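You operate a simulated robot arm through the tools that you are given. There is no shell and no other tool. Be economical: measure what you need, move in short steps, check, and stop when the job is done.

You run a simulated robot arm. Do the job below in one go: nothing can be reset, and whatever is moved stays where it is left.

## Task
Take the orange band pot and leave it on the side table.

The check looks at the end state, three seconds after you hand in, the way a careful person would. Anything else that was tipped, shoved, dropped, spilled or broken makes it a failure.

## Robot
A 7-joint arm with a two-finger parallel gripper, fixed in place. Base frame: the origin is at the foot of the arm, x ahead of it, y to its left, z up; the work surface is at about z = 0.809. Units: m, rad, N and s.
With the tool pointing down near the work surface it reaches from about 0.24 to 0.68 m from the base axis. Its first joint turns from -1.152 to 1.152 rad. Payload 2.4 kg.
Tool frame: the origin (TCP) lies between the finger pads and is the grasp point; the fingertips stand 0.03 m ahead of it; z points along the fingers, y is the line along which they close. Largest opening 0.094 m; finger width 0.028, thickness 0.01; the body of the gripper, 0.05 by 0.096 m, starts 0.055 m behind the TCP.
Orientation is told as [roll, pitch, yaw] about the base's x, y, z axes, in that order, counted from this pose: with the fingers straight down and closing along the base's y, the tool's x points along the base's -x, its y along +y and its z along -z.

## Interface
- The arm moves only by the tool nudge_tool. Its argument "series" is a list that holds one entry, the list of rows, each a list of 7 numbers: the turn, a rotation vector about the tool's x, y, z in units of 4 degrees (1.0 is 4 degrees), then the shift along the tool's x, y, z in units of 30 mm (1.0 is 30 mm), then the opening in per cent of the stroke, from 0 (shut) to 100 (fully open). In form: [[[rx, ry, rz, dx, dy, dz, jaw], ...]]. A call has 1 to 12 rows; each row shifts and turns the commanded pose from where the row before left it, along the tool's axes as they then stand. A call with a number of a shift or a turn outside -1 to 1 is refused whole. Rows are played at 5 a second. More than 0.05 m and 0.15 rad between two rows, or a gripper value outside its range, and nothing of the call is played. Where a pose cannot be reached the arm comes as near as it can. A force on the tool above 40 N (or 10 N above the force at the start of the call, whichever is more), or a blocked arm, ends the call early, and 0.2 s more pass. The fingers move at their own pace (about 0.153 m/s each) and stop on an object; they squeeze with about 32 N. The grip force told is the motor's: it shows also when the fingers shut on nothing. Time passes only in rows, and 0.2 s behind the last, so rows that do not move let the fingers close. The reply holds the time, the measured pose of the TCP, the force on the tool along the base axes, the opening and the grip force, in the units named above and with some noise.
- Cameras (640 x 400 px; columns grow to the right, rows downward): "scene" is fixed at [0.0204, 0.4688, 1.4302]; the picture's right is [-0.86, -0.51, 0.00], its down [-0.36, 0.61, -0.71] and it looks along [0.36, -0.61, -0.70] (base axes); focal length 320 px, centre (320, 200). "wrist" rides on the gripper at [0.076, 0.014, -0.102] in the tool frame; the picture's right is [-0.18, 0.98, 0.00], its down [-0.75, -0.14, -0.64] and it looks along [-0.63, -0.12, 0.77] (tool axes); focal length 243 px, centre (320, 200). There is no depth. A picture from a camera that has moved, and an enlarged one, comes with that camera's place and axes in the base frame and with its lens.
- grab_frame(camera): a new picture of that camera. No time passes.
- zoom(camera, box): a new picture of the part [left, top, right, bottom] of that camera's present view, enlarged. No time passes.
- job_done(): hands the job in; it is judged then, once.

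Go step by step. Nothing tells you positions but the pictures and the camera data: compare them with the known pose of the tool, close in by small moves and look again before you grip or let go. The budget is 90 turns and 36 pictures, counting those below and the enlarged ones. Unless the task says otherwise, let go and move clear before handing in, and close with one line.

The tools are called after "Emit:" as name(argument=value, ...) on one line, values as JSON. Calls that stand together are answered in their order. nudge_tool: Moves the arm, as the interface text tells. Its arguments: {"type":"object","properties":{"series":{"type":"array"}},"required":["series"]} The other tools are called the same way: grab_frame (camera) takes a picture; zoom (camera, box) takes an enlarged picture of a part of a camera's view; job_done () hands the job in.

At the start:

```text
time: 0.0
tcp_pos: [0.3179, 0.0346, 1.0812]
orientation: [0.001, 0.0, -0.001]
wrist_force: [-0.7, -0.5, 0.1]
grip_width: 0.094
gripper_force: 0.1
```

scene: 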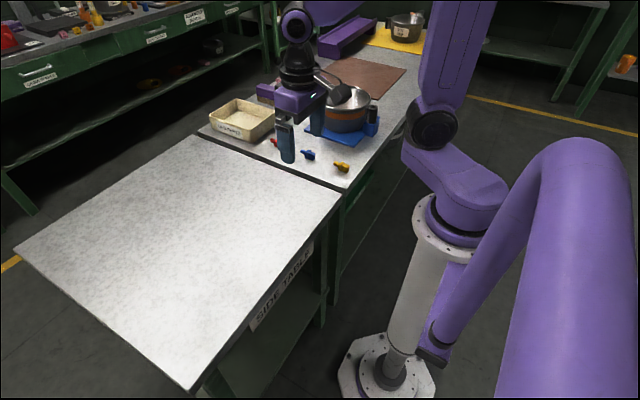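
wrist: 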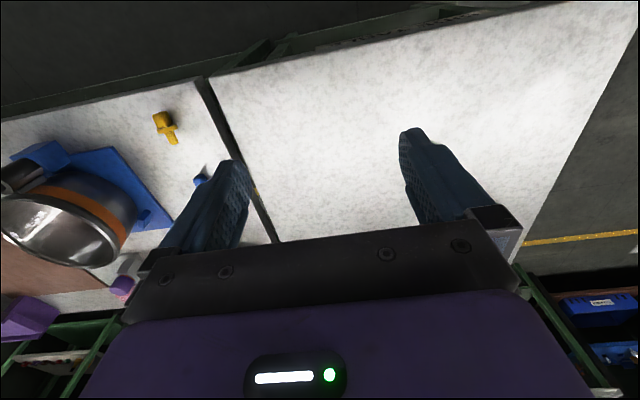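

I see the pot with an orange band on a blue mat or cradle, to the right of the gripper (negative y), and the white side table on the arm's left. I'll enlarge the view of the pot first.

Emit:
zoom(camera="scene", box=[200, 40, 440, 190])

Emit:
zoom(camera="wrist", box=[0, 90, 280, 330])

```text
2.67 times, centred on (320, 115) of scene
camera zoom: at [0.0204, 0.4688, 1.4302], right [-0.86, -0.51, 0.0], down [-0.36, 0.61, -0.71], along [0.36, -0.61, -0.7], focal length 854 px, centre (320, 427)
```

zoom: 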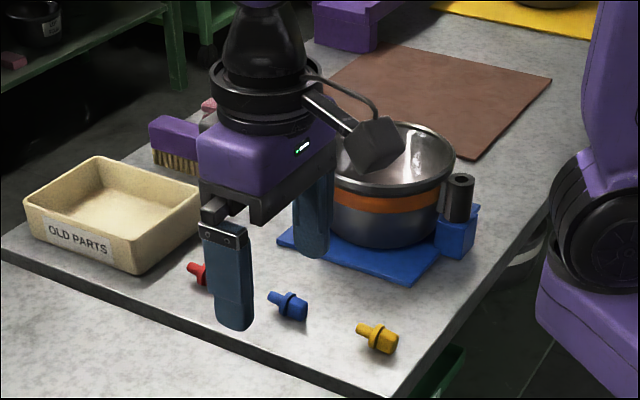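

```text
1.67 times, centred on (140, 210) of wrist
camera zoom: at [0.2419, 0.0493, 1.1854], right [0.18, 0.98, 0.0], down [0.75, -0.14, 0.64], along [0.63, -0.12, -0.77], focal length 404 px, centre (620, 183)
```

zoom: 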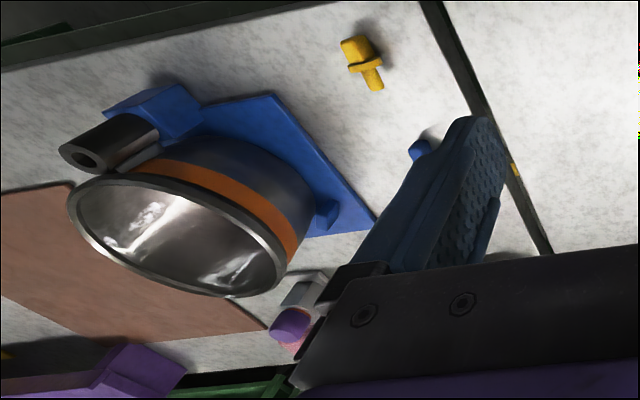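

The pot is about 0.155 m across the rim, centred near (0.46, -0.46) with its rim near z 0.91, and has a dark tube on the side nearest the arm. It's too wide to grip across, so I'll move over at this height for a closer look at the tube and the blue holder.

Emit:
nudge_tool(series=[[[0, 0, 0, 0, -1, 0, 100], [0, 0, 0, 0, -1, 0, 100], [0, 0, 0, 0, -1, 0, 100], [0, 0, 0, 0, -1, 0, 100], [0, 0, 0, 0, -1, 0, 100], [0, 0, 0, 0, -1, 0, 100], [0, 0, 0, 0, -1, 0, 100], [0, 0, 0, 0, -1, 0, 100], [0, 0, 0, 0, -1, 0, 100], [0, 0, 0, 0, -1, 0, 100], [0, 0, 0, 0, -1, 0, 100], [0, 0, 0, 0, -1, 0, 100]]])

Emit:
grab_frame(camera="wrist")

Emit:
zoom(camera="scene", box=[200, 40, 440, 190])

```text
time: 2.6
tcp_pos: [0.3175, -0.3254, 1.0814]
orientation: [0.001, 0.001, 0.0]
wrist_force: [0.0, -0.1, 0.0]
grip_width: 0.0941
gripper_force: 0.1
```

```text
31 pictures are left
camera wrist: at [0.2417, -0.3115, 1.1853], right [0.18, 0.98, 0.0], down [0.75, -0.14, 0.64], along [0.63, -0.12, -0.77], focal length 243 px, centre (320, 200)
```

wrist: 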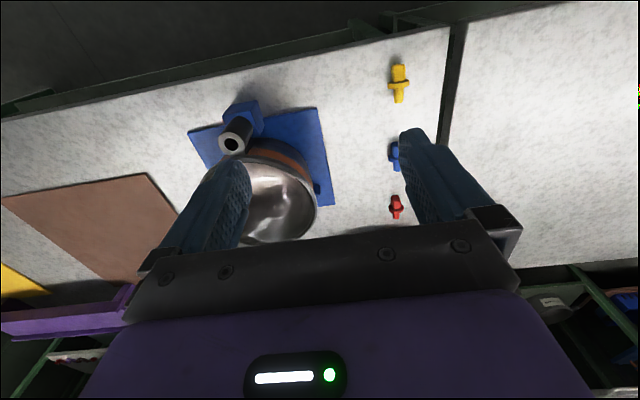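

```text
2.67 times, centred on (320, 115) of scene
camera zoom: at [0.0204, 0.4688, 1.4302], right [-0.86, -0.51, 0.0], down [-0.36, 0.61, -0.71], along [0.36, -0.61, -0.7], focal length 854 px, centre (320, 427)
```

zoom: 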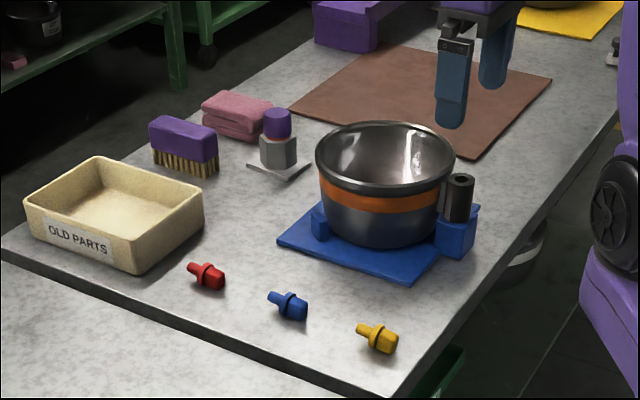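

The view is unobstructed now. I'll enlarge the tube and block area from both cameras to see whether the tube belongs to the pot.

Emit:
zoom(camera="wrist", box=[170, 80, 350, 250])

Emit:
zoom(camera="scene", box=[300, 75, 390, 150])

```text
2.35 times, centred on (260, 165) of wrist
camera zoom: at [0.2417, -0.3115, 1.1853], right [0.18, 0.98, 0.0], down [0.75, -0.14, 0.64], along [0.63, -0.12, -0.77], focal length 571 px, centre (461, 282)
```

zoom: 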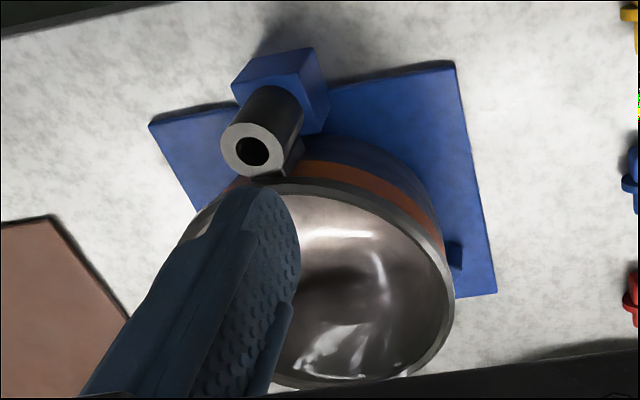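

```text
5.33 times, centred on (345, 112) of scene
camera zoom: at [0.0204, 0.4688, 1.4302], right [-0.86, -0.51, 0.0], down [-0.36, 0.61, -0.71], along [0.36, -0.61, -0.7], focal length 1709 px, centre (187, 667)
```

zoom: 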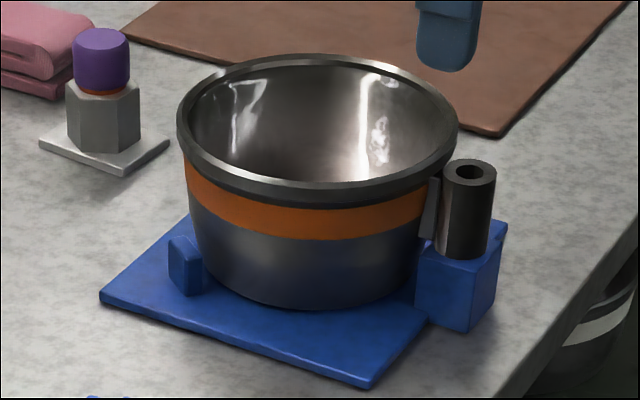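

The tube is the pot's handle, joined by a plate. From both cameras its top is near (0.360, -0.447, 0.909), about 33 mm across, with the pot on the +x side. The present orientation suits it, so I'll go above the handle and look again.

Emit:
nudge_tool(series=[[[0, 0, 0, -0.27, -0.81, 0, 100], [0, 0, 0, -0.27, -0.81, 0, 100], [0, 0, 0, -0.27, -0.81, 0, 100], [0, 0, 0, -0.27, -0.81, 0, 100], [0, 0, 0, -0.27, -0.81, 0, 100], [0, 0, 0, 0, 0, 0.9, 100], [0, 0, 0, 0, 0, 0.9, 100], [0, 0, 0, 0, 0, 0.9, 100], [0, 0, 0, 0, 0, 0, 100]]])

Emit:
grab_frame(camera="wrist")

Emit:
zoom(camera="scene", box=[280, 40, 420, 140])

```text
time: 4.6
tcp_pos: [0.3584, -0.4464, 1.0014]
orientation: [0.0, -0.002, 0.0]
wrist_force: [0.2, 0.3, -1.1]
grip_width: 0.094
gripper_force: 0.1
```

```text
27 pictures are left
camera wrist: at [0.2823, -0.4321, 1.1046], right [0.18, 0.98, 0.0], down [0.75, -0.14, 0.64], along [0.63, -0.12, -0.77], focal length 243 px, centre (320, 200)
```

wrist: 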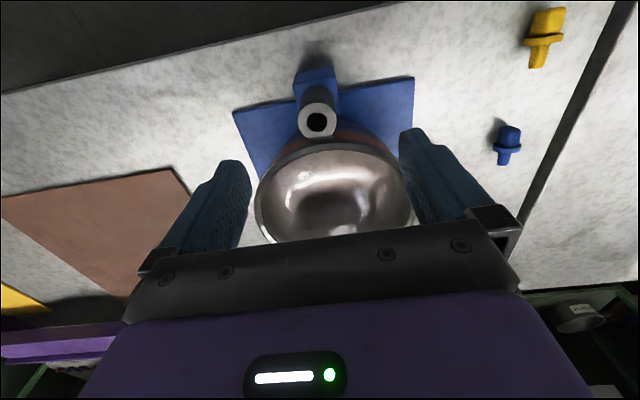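

```text
4.00 times, centred on (350, 90) of scene
camera zoom: at [0.0204, 0.4688, 1.4302], right [-0.86, -0.51, 0.0], down [-0.36, 0.61, -0.71], along [0.36, -0.61, -0.7], focal length 1282 px, centre (200, 640)
```

zoom: 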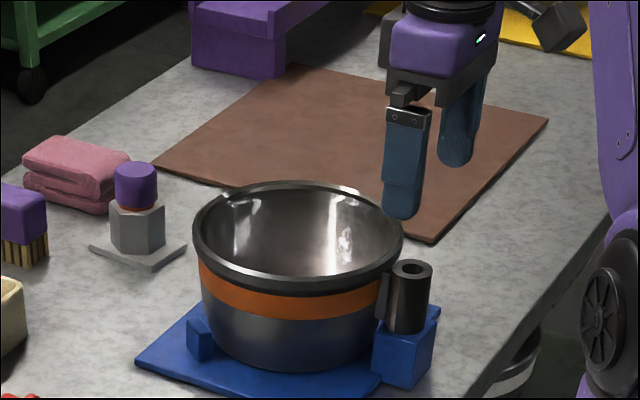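

The handle measures at (0.360, -0.4496), so the tool is lined up to within a few millimetres. I'll go down to TCP z of about 0.895 with the fingers on either side of it.

Emit:
nudge_tool(series=[[[0, 0, 0, 0, -0.1, 0.6, 100], [0, 0, 0, 0, 0, 0.6, 100], [0, 0, 0, 0, 0, 0.6, 100], [0, 0, 0, 0, 0, 0.6, 100], [0, 0, 0, 0, 0, 0.6, 100], [0, 0, 0, 0, 0, 0.5, 100], [0, 0, 0, 0, 0, 0, 100]]])

Emit:
grab_frame(camera="wrist")

Emit:
zoom(camera="scene", box=[300, 60, 420, 145])

```text
time: 6.2
tcp_pos: [0.3595, -0.4492, 0.8956]
orientation: [-0.002, -0.002, 0.0]
wrist_force: [0.3, 0.6, 0.0]
grip_width: 0.0938
gripper_force: 0.0
```

```text
25 pictures are left
camera wrist: at [0.2825, -0.4353, 0.9994], right [0.18, 0.98, 0.0], down [0.75, -0.14, 0.64], along [0.63, -0.12, -0.77], focal length 243 px, centre (320, 200)
```

wrist: 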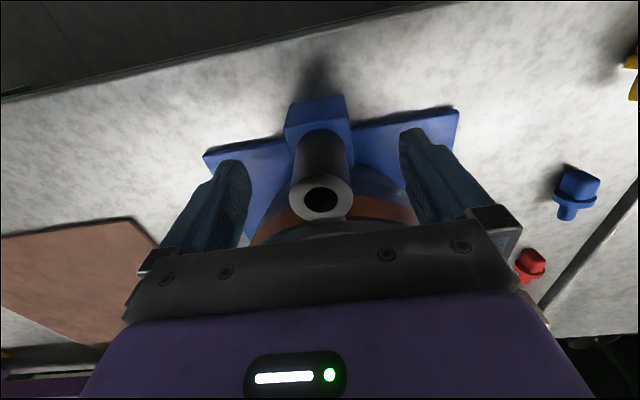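

```text
4.71 times, centred on (360, 102) of scene
camera zoom: at [0.0204, 0.4688, 1.4302], right [-0.86, -0.51, 0.0], down [-0.36, 0.61, -0.71], along [0.36, -0.61, -0.7], focal length 1508 px, centre (132, 659)
```

zoom: 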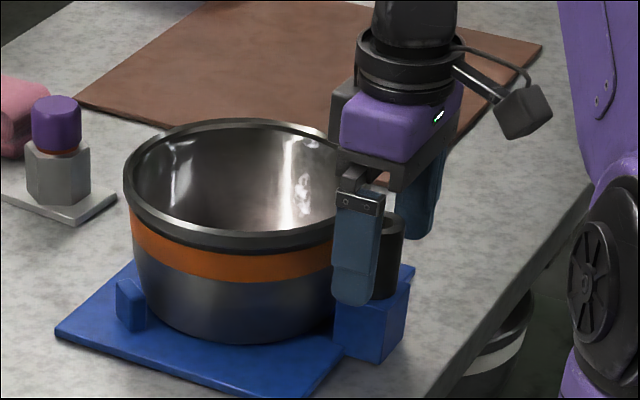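

The tube is centred between the fingers, and the fingertips clear the block. I'll close on it.

Emit:
nudge_tool(series=[[[0, 0, 0, 0, 0, 0, 50], [0, 0, 0, 0, 0, 0, 20], [0, 0, 0, 0, 0, 0, 0], [0, 0, 0, 0, 0, 0, 0], [0, 0, 0, 0, 0, 0, 0]]])

```text
time: 7.4
tcp_pos: [0.3586, -0.4494, 0.8964]
orientation: [-0.001, 0.0, 0.001]
wrist_force: [2.3, 0.5, 0.2]
grip_width: 0.0338
gripper_force: 32.4
```

The grip is firm on the tube at 33.8 mm. I'll lift slowly by a small amount and check for tilt or the holder coming along.

Emit:
nudge_tool(series=[[[0, 0, 0, 0, 0, -0.2, 0], [0, 0, 0, 0, 0, -0.2, 0], [0, 0, 0, 0, 0, -0.3, 0], [0, 0, 0, 0, 0, -0.3, 0], [0, 0, 0, 0, 0, 0, 0]]])

Emit:
zoom(camera="scene", box=[300, 60, 420, 145])

```text
time: 8.6
tcp_pos: [0.3575, -0.4492, 0.9264]
orientation: [0.0, 0.0, 0.0]
wrist_force: [-0.1, 0.9, -6.6]
grip_width: 0.0341
gripper_force: 31.8
```

```text
4.71 times, centred on (360, 102) of scene
camera zoom: at [0.0205, 0.4687, 1.4302], right [-0.86, -0.51, 0.0], down [-0.36, 0.61, -0.71], along [0.36, -0.61, -0.71], focal length 1508 px, centre (132, 659)
```

zoom: 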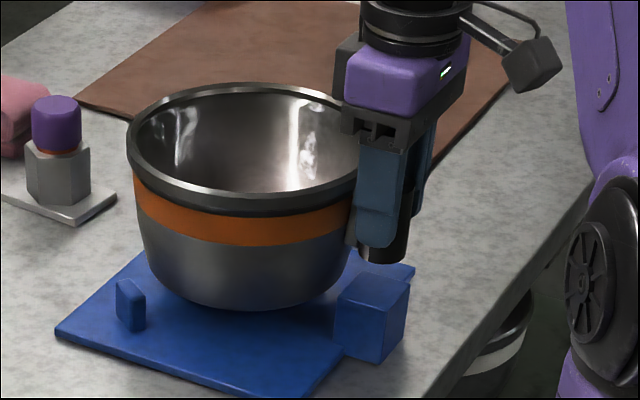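

The pot came up cleanly, weighs about 0.7 kg, and left the holder behind. I'll raise it well above everything.

Emit:
nudge_tool(series=[[[0, 0, 0, 0, 0, -0.4, 0], [0, 0, 0, 0, 0, -0.5, 0], [0, 0, 0, 0, 0, -0.5, 0], [0, 0, 0, 0, 0, -0.5, 0], [0, 0, 0, 0, 0, -0.5, 0], [0, 0, 0, 0, 0, -0.5, 0], [0, 0, 0, 0, 0, -0.5, 0], [0, 0, 0, 0, 0, -0.5, 0], [0, 0, 0, 0, 0, -0.2, 0], [0, 0, 0, 0, 0, 0, 0]]])

Emit:
grab_frame(camera="scene")

```text
time: 10.8
tcp_pos: [0.3584, -0.4501, 1.0491]
orientation: [0.0, 0.0, -0.001]
wrist_force: [1.1, 0.7, -6.1]
grip_width: 0.034
gripper_force: 32.3
```

```text
22 pictures are left
```

scene: 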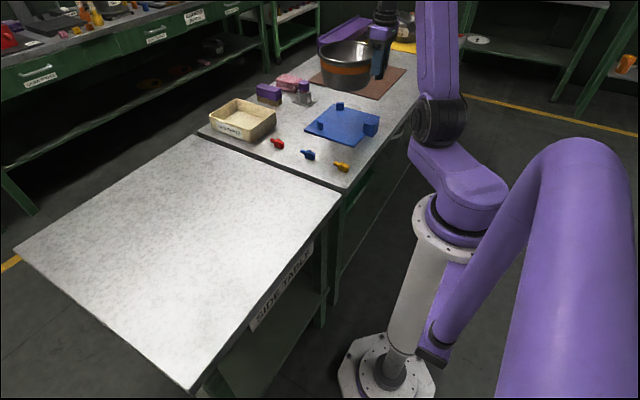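

The pot is held steadily and the way is clear. I'll carry it across in +y toward the side table.

Emit:
nudge_tool(series=[[[0, 0, 0, -0.05, 0.3, 0, 0], [0, 0, 0, -0.05, 0.6, 0, 0], [0, 0, 0, -0.05, 0.8, 0, 0], [0, 0, 0, -0.05, 0.8, 0, 0], [0, 0, 0, -0.05, 0.8, 0, 0], [0, 0, 0, -0.05, 0.8, 0, 0], [0, 0, 0, -0.05, 0.8, 0, 0], [0, 0, 0, -0.05, 0.8, 0, 0], [0, 0, 0, -0.05, 0.8, 0, 0], [0, 0, 0, -0.05, 0.8, 0, 0], [0, 0, 0, -0.05, 0.8, 0, 0], [0, 0, 0, -0.05, 0.8, 0, 0]]])

Emit:
nudge_tool(series=[[[0, 0, 0, -0.05, 0.8, 0, 0], [0, 0, 0, -0.05, 0.8, 0, 0], [0, 0, 0, -0.05, 0.8, 0, 0], [0, 0, 0, -0.05, 0.8, 0, 0], [0, 0, 0, -0.05, 0.8, 0, 0], [0, 0, 0, -0.05, 0.8, 0, 0], [0, 0, 0, -0.05, 0.8, 0, 0], [0, 0, 0, -0.05, 0.8, 0, 0], [0, 0, 0, -0.05, 0.8, 0, 0], [0, 0, 0, -0.05, 0.8, 0, 0], [0, 0, 0, -0.05, 0.5, 0, 0], [0, 0, 0, 0, 0.2, 0, 0]]])

Emit:
grab_frame(camera="scene")

Emit:
grab_frame(camera="wrist")

```text
time: 13.4
tcp_pos: [0.3753, -0.1816, 1.0486]
orientation: [0.0, -0.002, -0.001]
wrist_force: [0.2, -0.6, -6.0]
grip_width: 0.0338
gripper_force: 32.0
```

```text
time: 16.0
tcp_pos: [0.3931, 0.0784, 1.0492]
orientation: [0.001, 0.0, 0.0]
wrist_force: [-0.3, 0.1, -4.6]
grip_width: 0.0337
gripper_force: 31.6
```

```text
21 pictures are left
```

scene: 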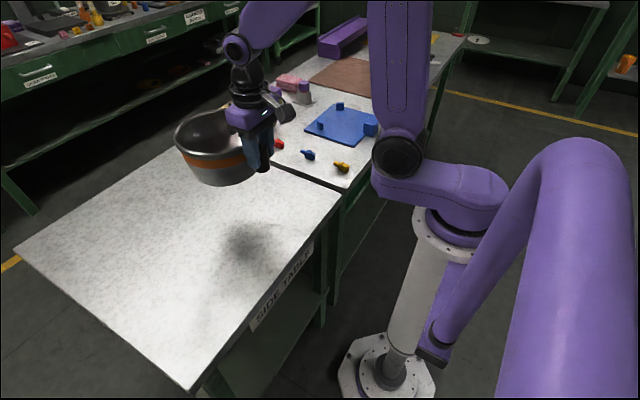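

```text
20 pictures are left
camera wrist: at [0.3173, 0.0937, 1.1525], right [0.18, 0.98, 0.0], down [0.75, -0.14, 0.64], along [0.63, -0.12, -0.77], focal length 243 px, centre (320, 200)
```

wrist: 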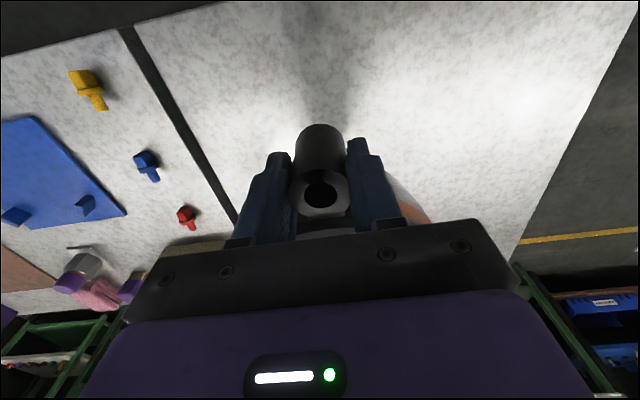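

The pot is over the empty middle of the side table. I'll lower it to just above the surface.

Emit:
nudge_tool(series=[[[0, 0, 0, 0, 0, 0.3, 0], [0, 0, 0, 0, 0, 0.5, 0], [0, 0, 0, 0, 0, 0.5, 0], [0, 0, 0, 0, 0, 0.5, 0], [0, 0, 0, 0, 0, 0.5, 0], [0, 0, 0, 0, 0, 0.5, 0], [0, 0, 0, 0, 0, 0.5, 0], [0, 0, 0, 0, 0, 0.5, 0], [0, 0, 0, 0, 0, 0.4, 0], [0, 0, 0, 0, 0, 0.2, 0], [0, 0, 0, 0, 0, 0, 0]]])

Emit:
zoom(camera="scene", box=[150, 100, 310, 230])

```text
time: 18.4
tcp_pos: [0.3926, 0.0786, 0.918]
orientation: [0.001, 0.001, -0.001]
wrist_force: [-0.1, 0.0, -6.6]
grip_width: 0.0339
gripper_force: 32.5
```

```text
3.08 times, centred on (230, 165) of scene
camera zoom: at [0.0205, 0.4688, 1.4302], right [-0.86, -0.51, 0.0], down [-0.36, 0.61, -0.71], along [0.36, -0.61, -0.71], focal length 986 px, centre (597, 308)
```

zoom: 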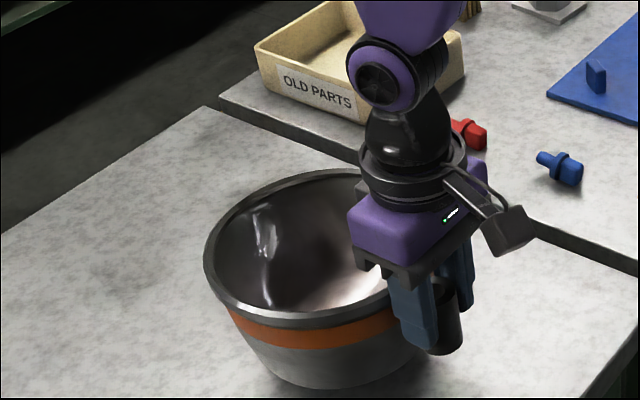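

The main bench's edge face is visible past the seam, so the side table seems to sit a few centimetres lower. I'll go down in small steps and watch the force for contact.

Emit:
nudge_tool(series=[[[0, 0, 0, 0, 0, 0.25, 0], [0, 0, 0, 0, 0, 0.25, 0], [0, 0, 0, 0, 0, 0.2, 0], [0, 0, 0, 0, 0, 0.1, 0], [0, 0, 0, 0, 0, 0.1, 0], [0, 0, 0, 0, 0, 0.1, 0], [0, 0, 0, 0, 0, 0, 0]]])

Emit:
zoom(camera="scene", box=[150, 100, 310, 230])

```text
time: 20.0
tcp_pos: [0.3941, 0.0782, 0.8866]
orientation: [0.001, -0.003, -0.001]
wrist_force: [-2.0, 0.2, 5.6]
grip_width: 0.0336
gripper_force: 32.3
```

```text
3.08 times, centred on (230, 165) of scene
camera zoom: at [0.0203, 0.4688, 1.4302], right [-0.86, -0.51, 0.0], down [-0.36, 0.61, -0.71], along [0.36, -0.61, -0.7], focal length 986 px, centre (597, 308)
```

zoom: 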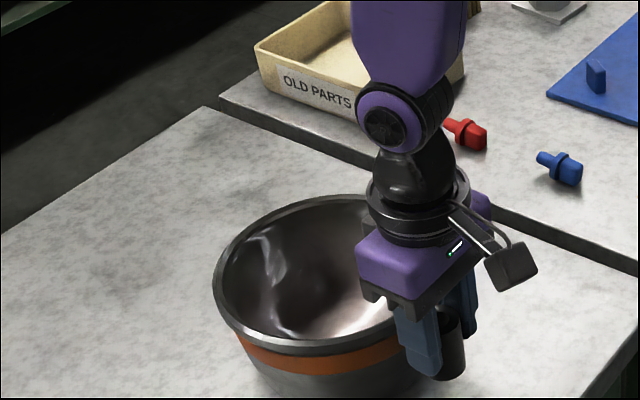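

The force went from -6.6 to +5.6 N, so the pot is touching the table. I'll check the base before letting go.

Emit:
zoom(camera="scene", box=[180, 140, 320, 250])

Emit:
grab_frame(camera="wrist")

```text
3.64 times, centred on (250, 195) of scene
camera zoom: at [0.0203, 0.4688, 1.4302], right [-0.86, -0.51, 0.0], down [-0.36, 0.61, -0.71], along [0.36, -0.61, -0.7], focal length 1165 px, centre (574, 218)
```

zoom: 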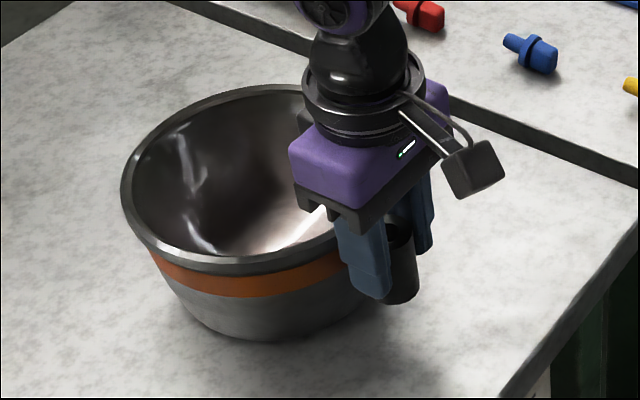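

```text
16 pictures are left
camera wrist: at [0.3173, 0.0927, 0.9906], right [0.18, 0.98, 0.0], down [0.75, -0.14, 0.64], along [0.63, -0.12, -0.76], focal length 243 px, centre (320, 200)
```

wrist: 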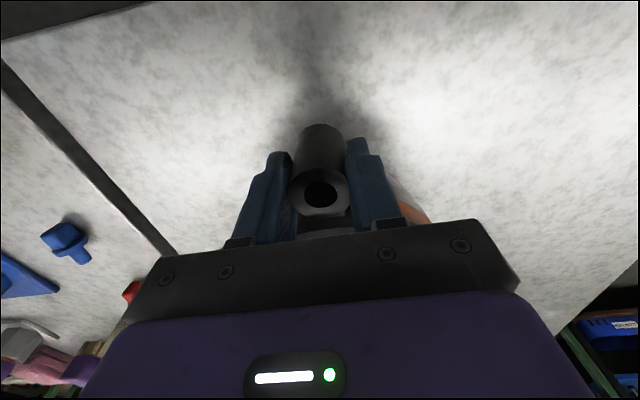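

The pot stands level on the table, pressed slightly by the arm. I'll ease up 1.5 mm and open the fingers gradually.

Emit:
nudge_tool(series=[[[0, 0, 0, 0, 0, -0.05, 0], [0, 0, 0, 0, 0, 0, 0]]])

```text
time: 20.6
tcp_pos: [0.3921, 0.078, 0.8871]
orientation: [-0.002, 0.003, -0.001]
wrist_force: [-0.1, 0.4, -5.6]
grip_width: 0.0337
gripper_force: 31.9
```

The press is gone and the pot is within a millimetre of the surface. I'll release it.

Emit:
nudge_tool(series=[[[0, 0, 0, 0, 0, 0.025, 0], [0, 0, 0, 0, 0, 0, 38], [0, 0, 0, 0, 0, 0, 50], [0, 0, 0, 0, 0, 0, 75], [0, 0, 0, 0, 0, 0, 100], [0, 0, 0, 0, 0, 0, 100]]])

Emit:
zoom(camera="scene", box=[180, 140, 320, 250])

Emit:
grab_frame(camera="wrist")

```text
time: 22.0
tcp_pos: [0.392, 0.0777, 0.8877]
orientation: [0.0, 0.001, 0.0]
wrist_force: [0.6, 0.4, 0.4]
grip_width: 0.0937
gripper_force: 0.0
```

```text
3.64 times, centred on (250, 195) of scene
camera zoom: at [0.0204, 0.4688, 1.4302], right [-0.86, -0.51, 0.0], down [-0.36, 0.61, -0.71], along [0.36, -0.61, -0.7], focal length 1165 px, centre (574, 218)
```

zoom: 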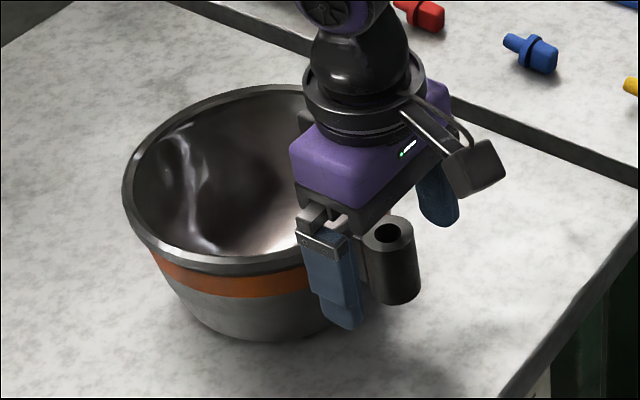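

```text
14 pictures are left
camera wrist: at [0.3168, 0.0926, 0.9912], right [0.18, 0.98, 0.0], down [0.75, -0.14, 0.64], along [0.63, -0.12, -0.77], focal length 243 px, centre (320, 200)
```

wrist: 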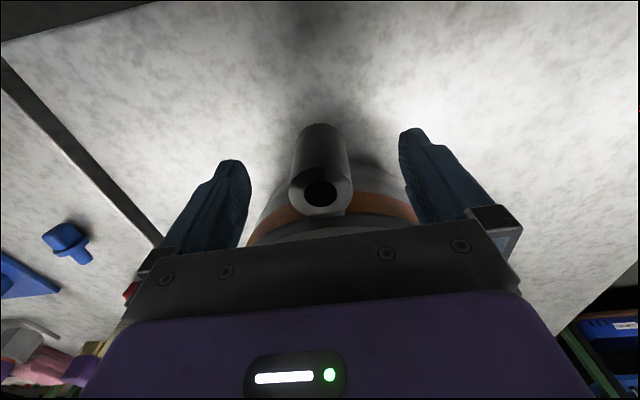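

The pot stands by itself and the fingers are clear of the tube. I'll go straight up and check the final scene.

Emit:
nudge_tool(series=[[[0, 0, 0, 0, 0, -0.3, 100], [0, 0, 0, 0, 0, -0.6, 100], [0, 0, 0, 0, 0, -0.8, 100], [0, 0, 0, 0, 0, -0.8, 100], [0, 0, 0, 0, 0, -0.8, 100], [0, 0, 0, 0, 0, -0.8, 100], [0, 0, 0, 0, 0, -0.8, 100], [0, 0, 0, 0, 0, -0.8, 100], [0, 0, 0, 0, 0, 0, 100]]])

Emit:
grab_frame(camera="scene")

```text
time: 24.0
tcp_pos: [0.393, 0.0794, 1.0592]
orientation: [-0.001, 0.001, 0.001]
wrist_force: [-0.2, -0.1, -0.4]
grip_width: 0.0939
gripper_force: 0.0
```

```text
13 pictures are left
```

scene: 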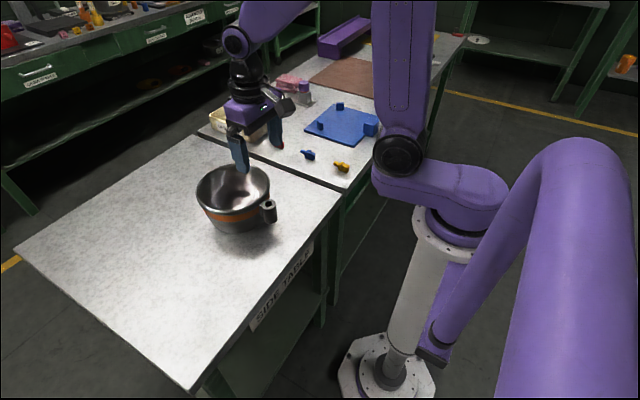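

The pot stands upright on the side table, the gripper is well clear, and nothing else has moved. I'm handing in.

Emit:
job_done()

```text
The job is handed in.
```

The orange band pot is upright on the side table, the gripper is clear of it, and I saw no sign that anything else was moved.
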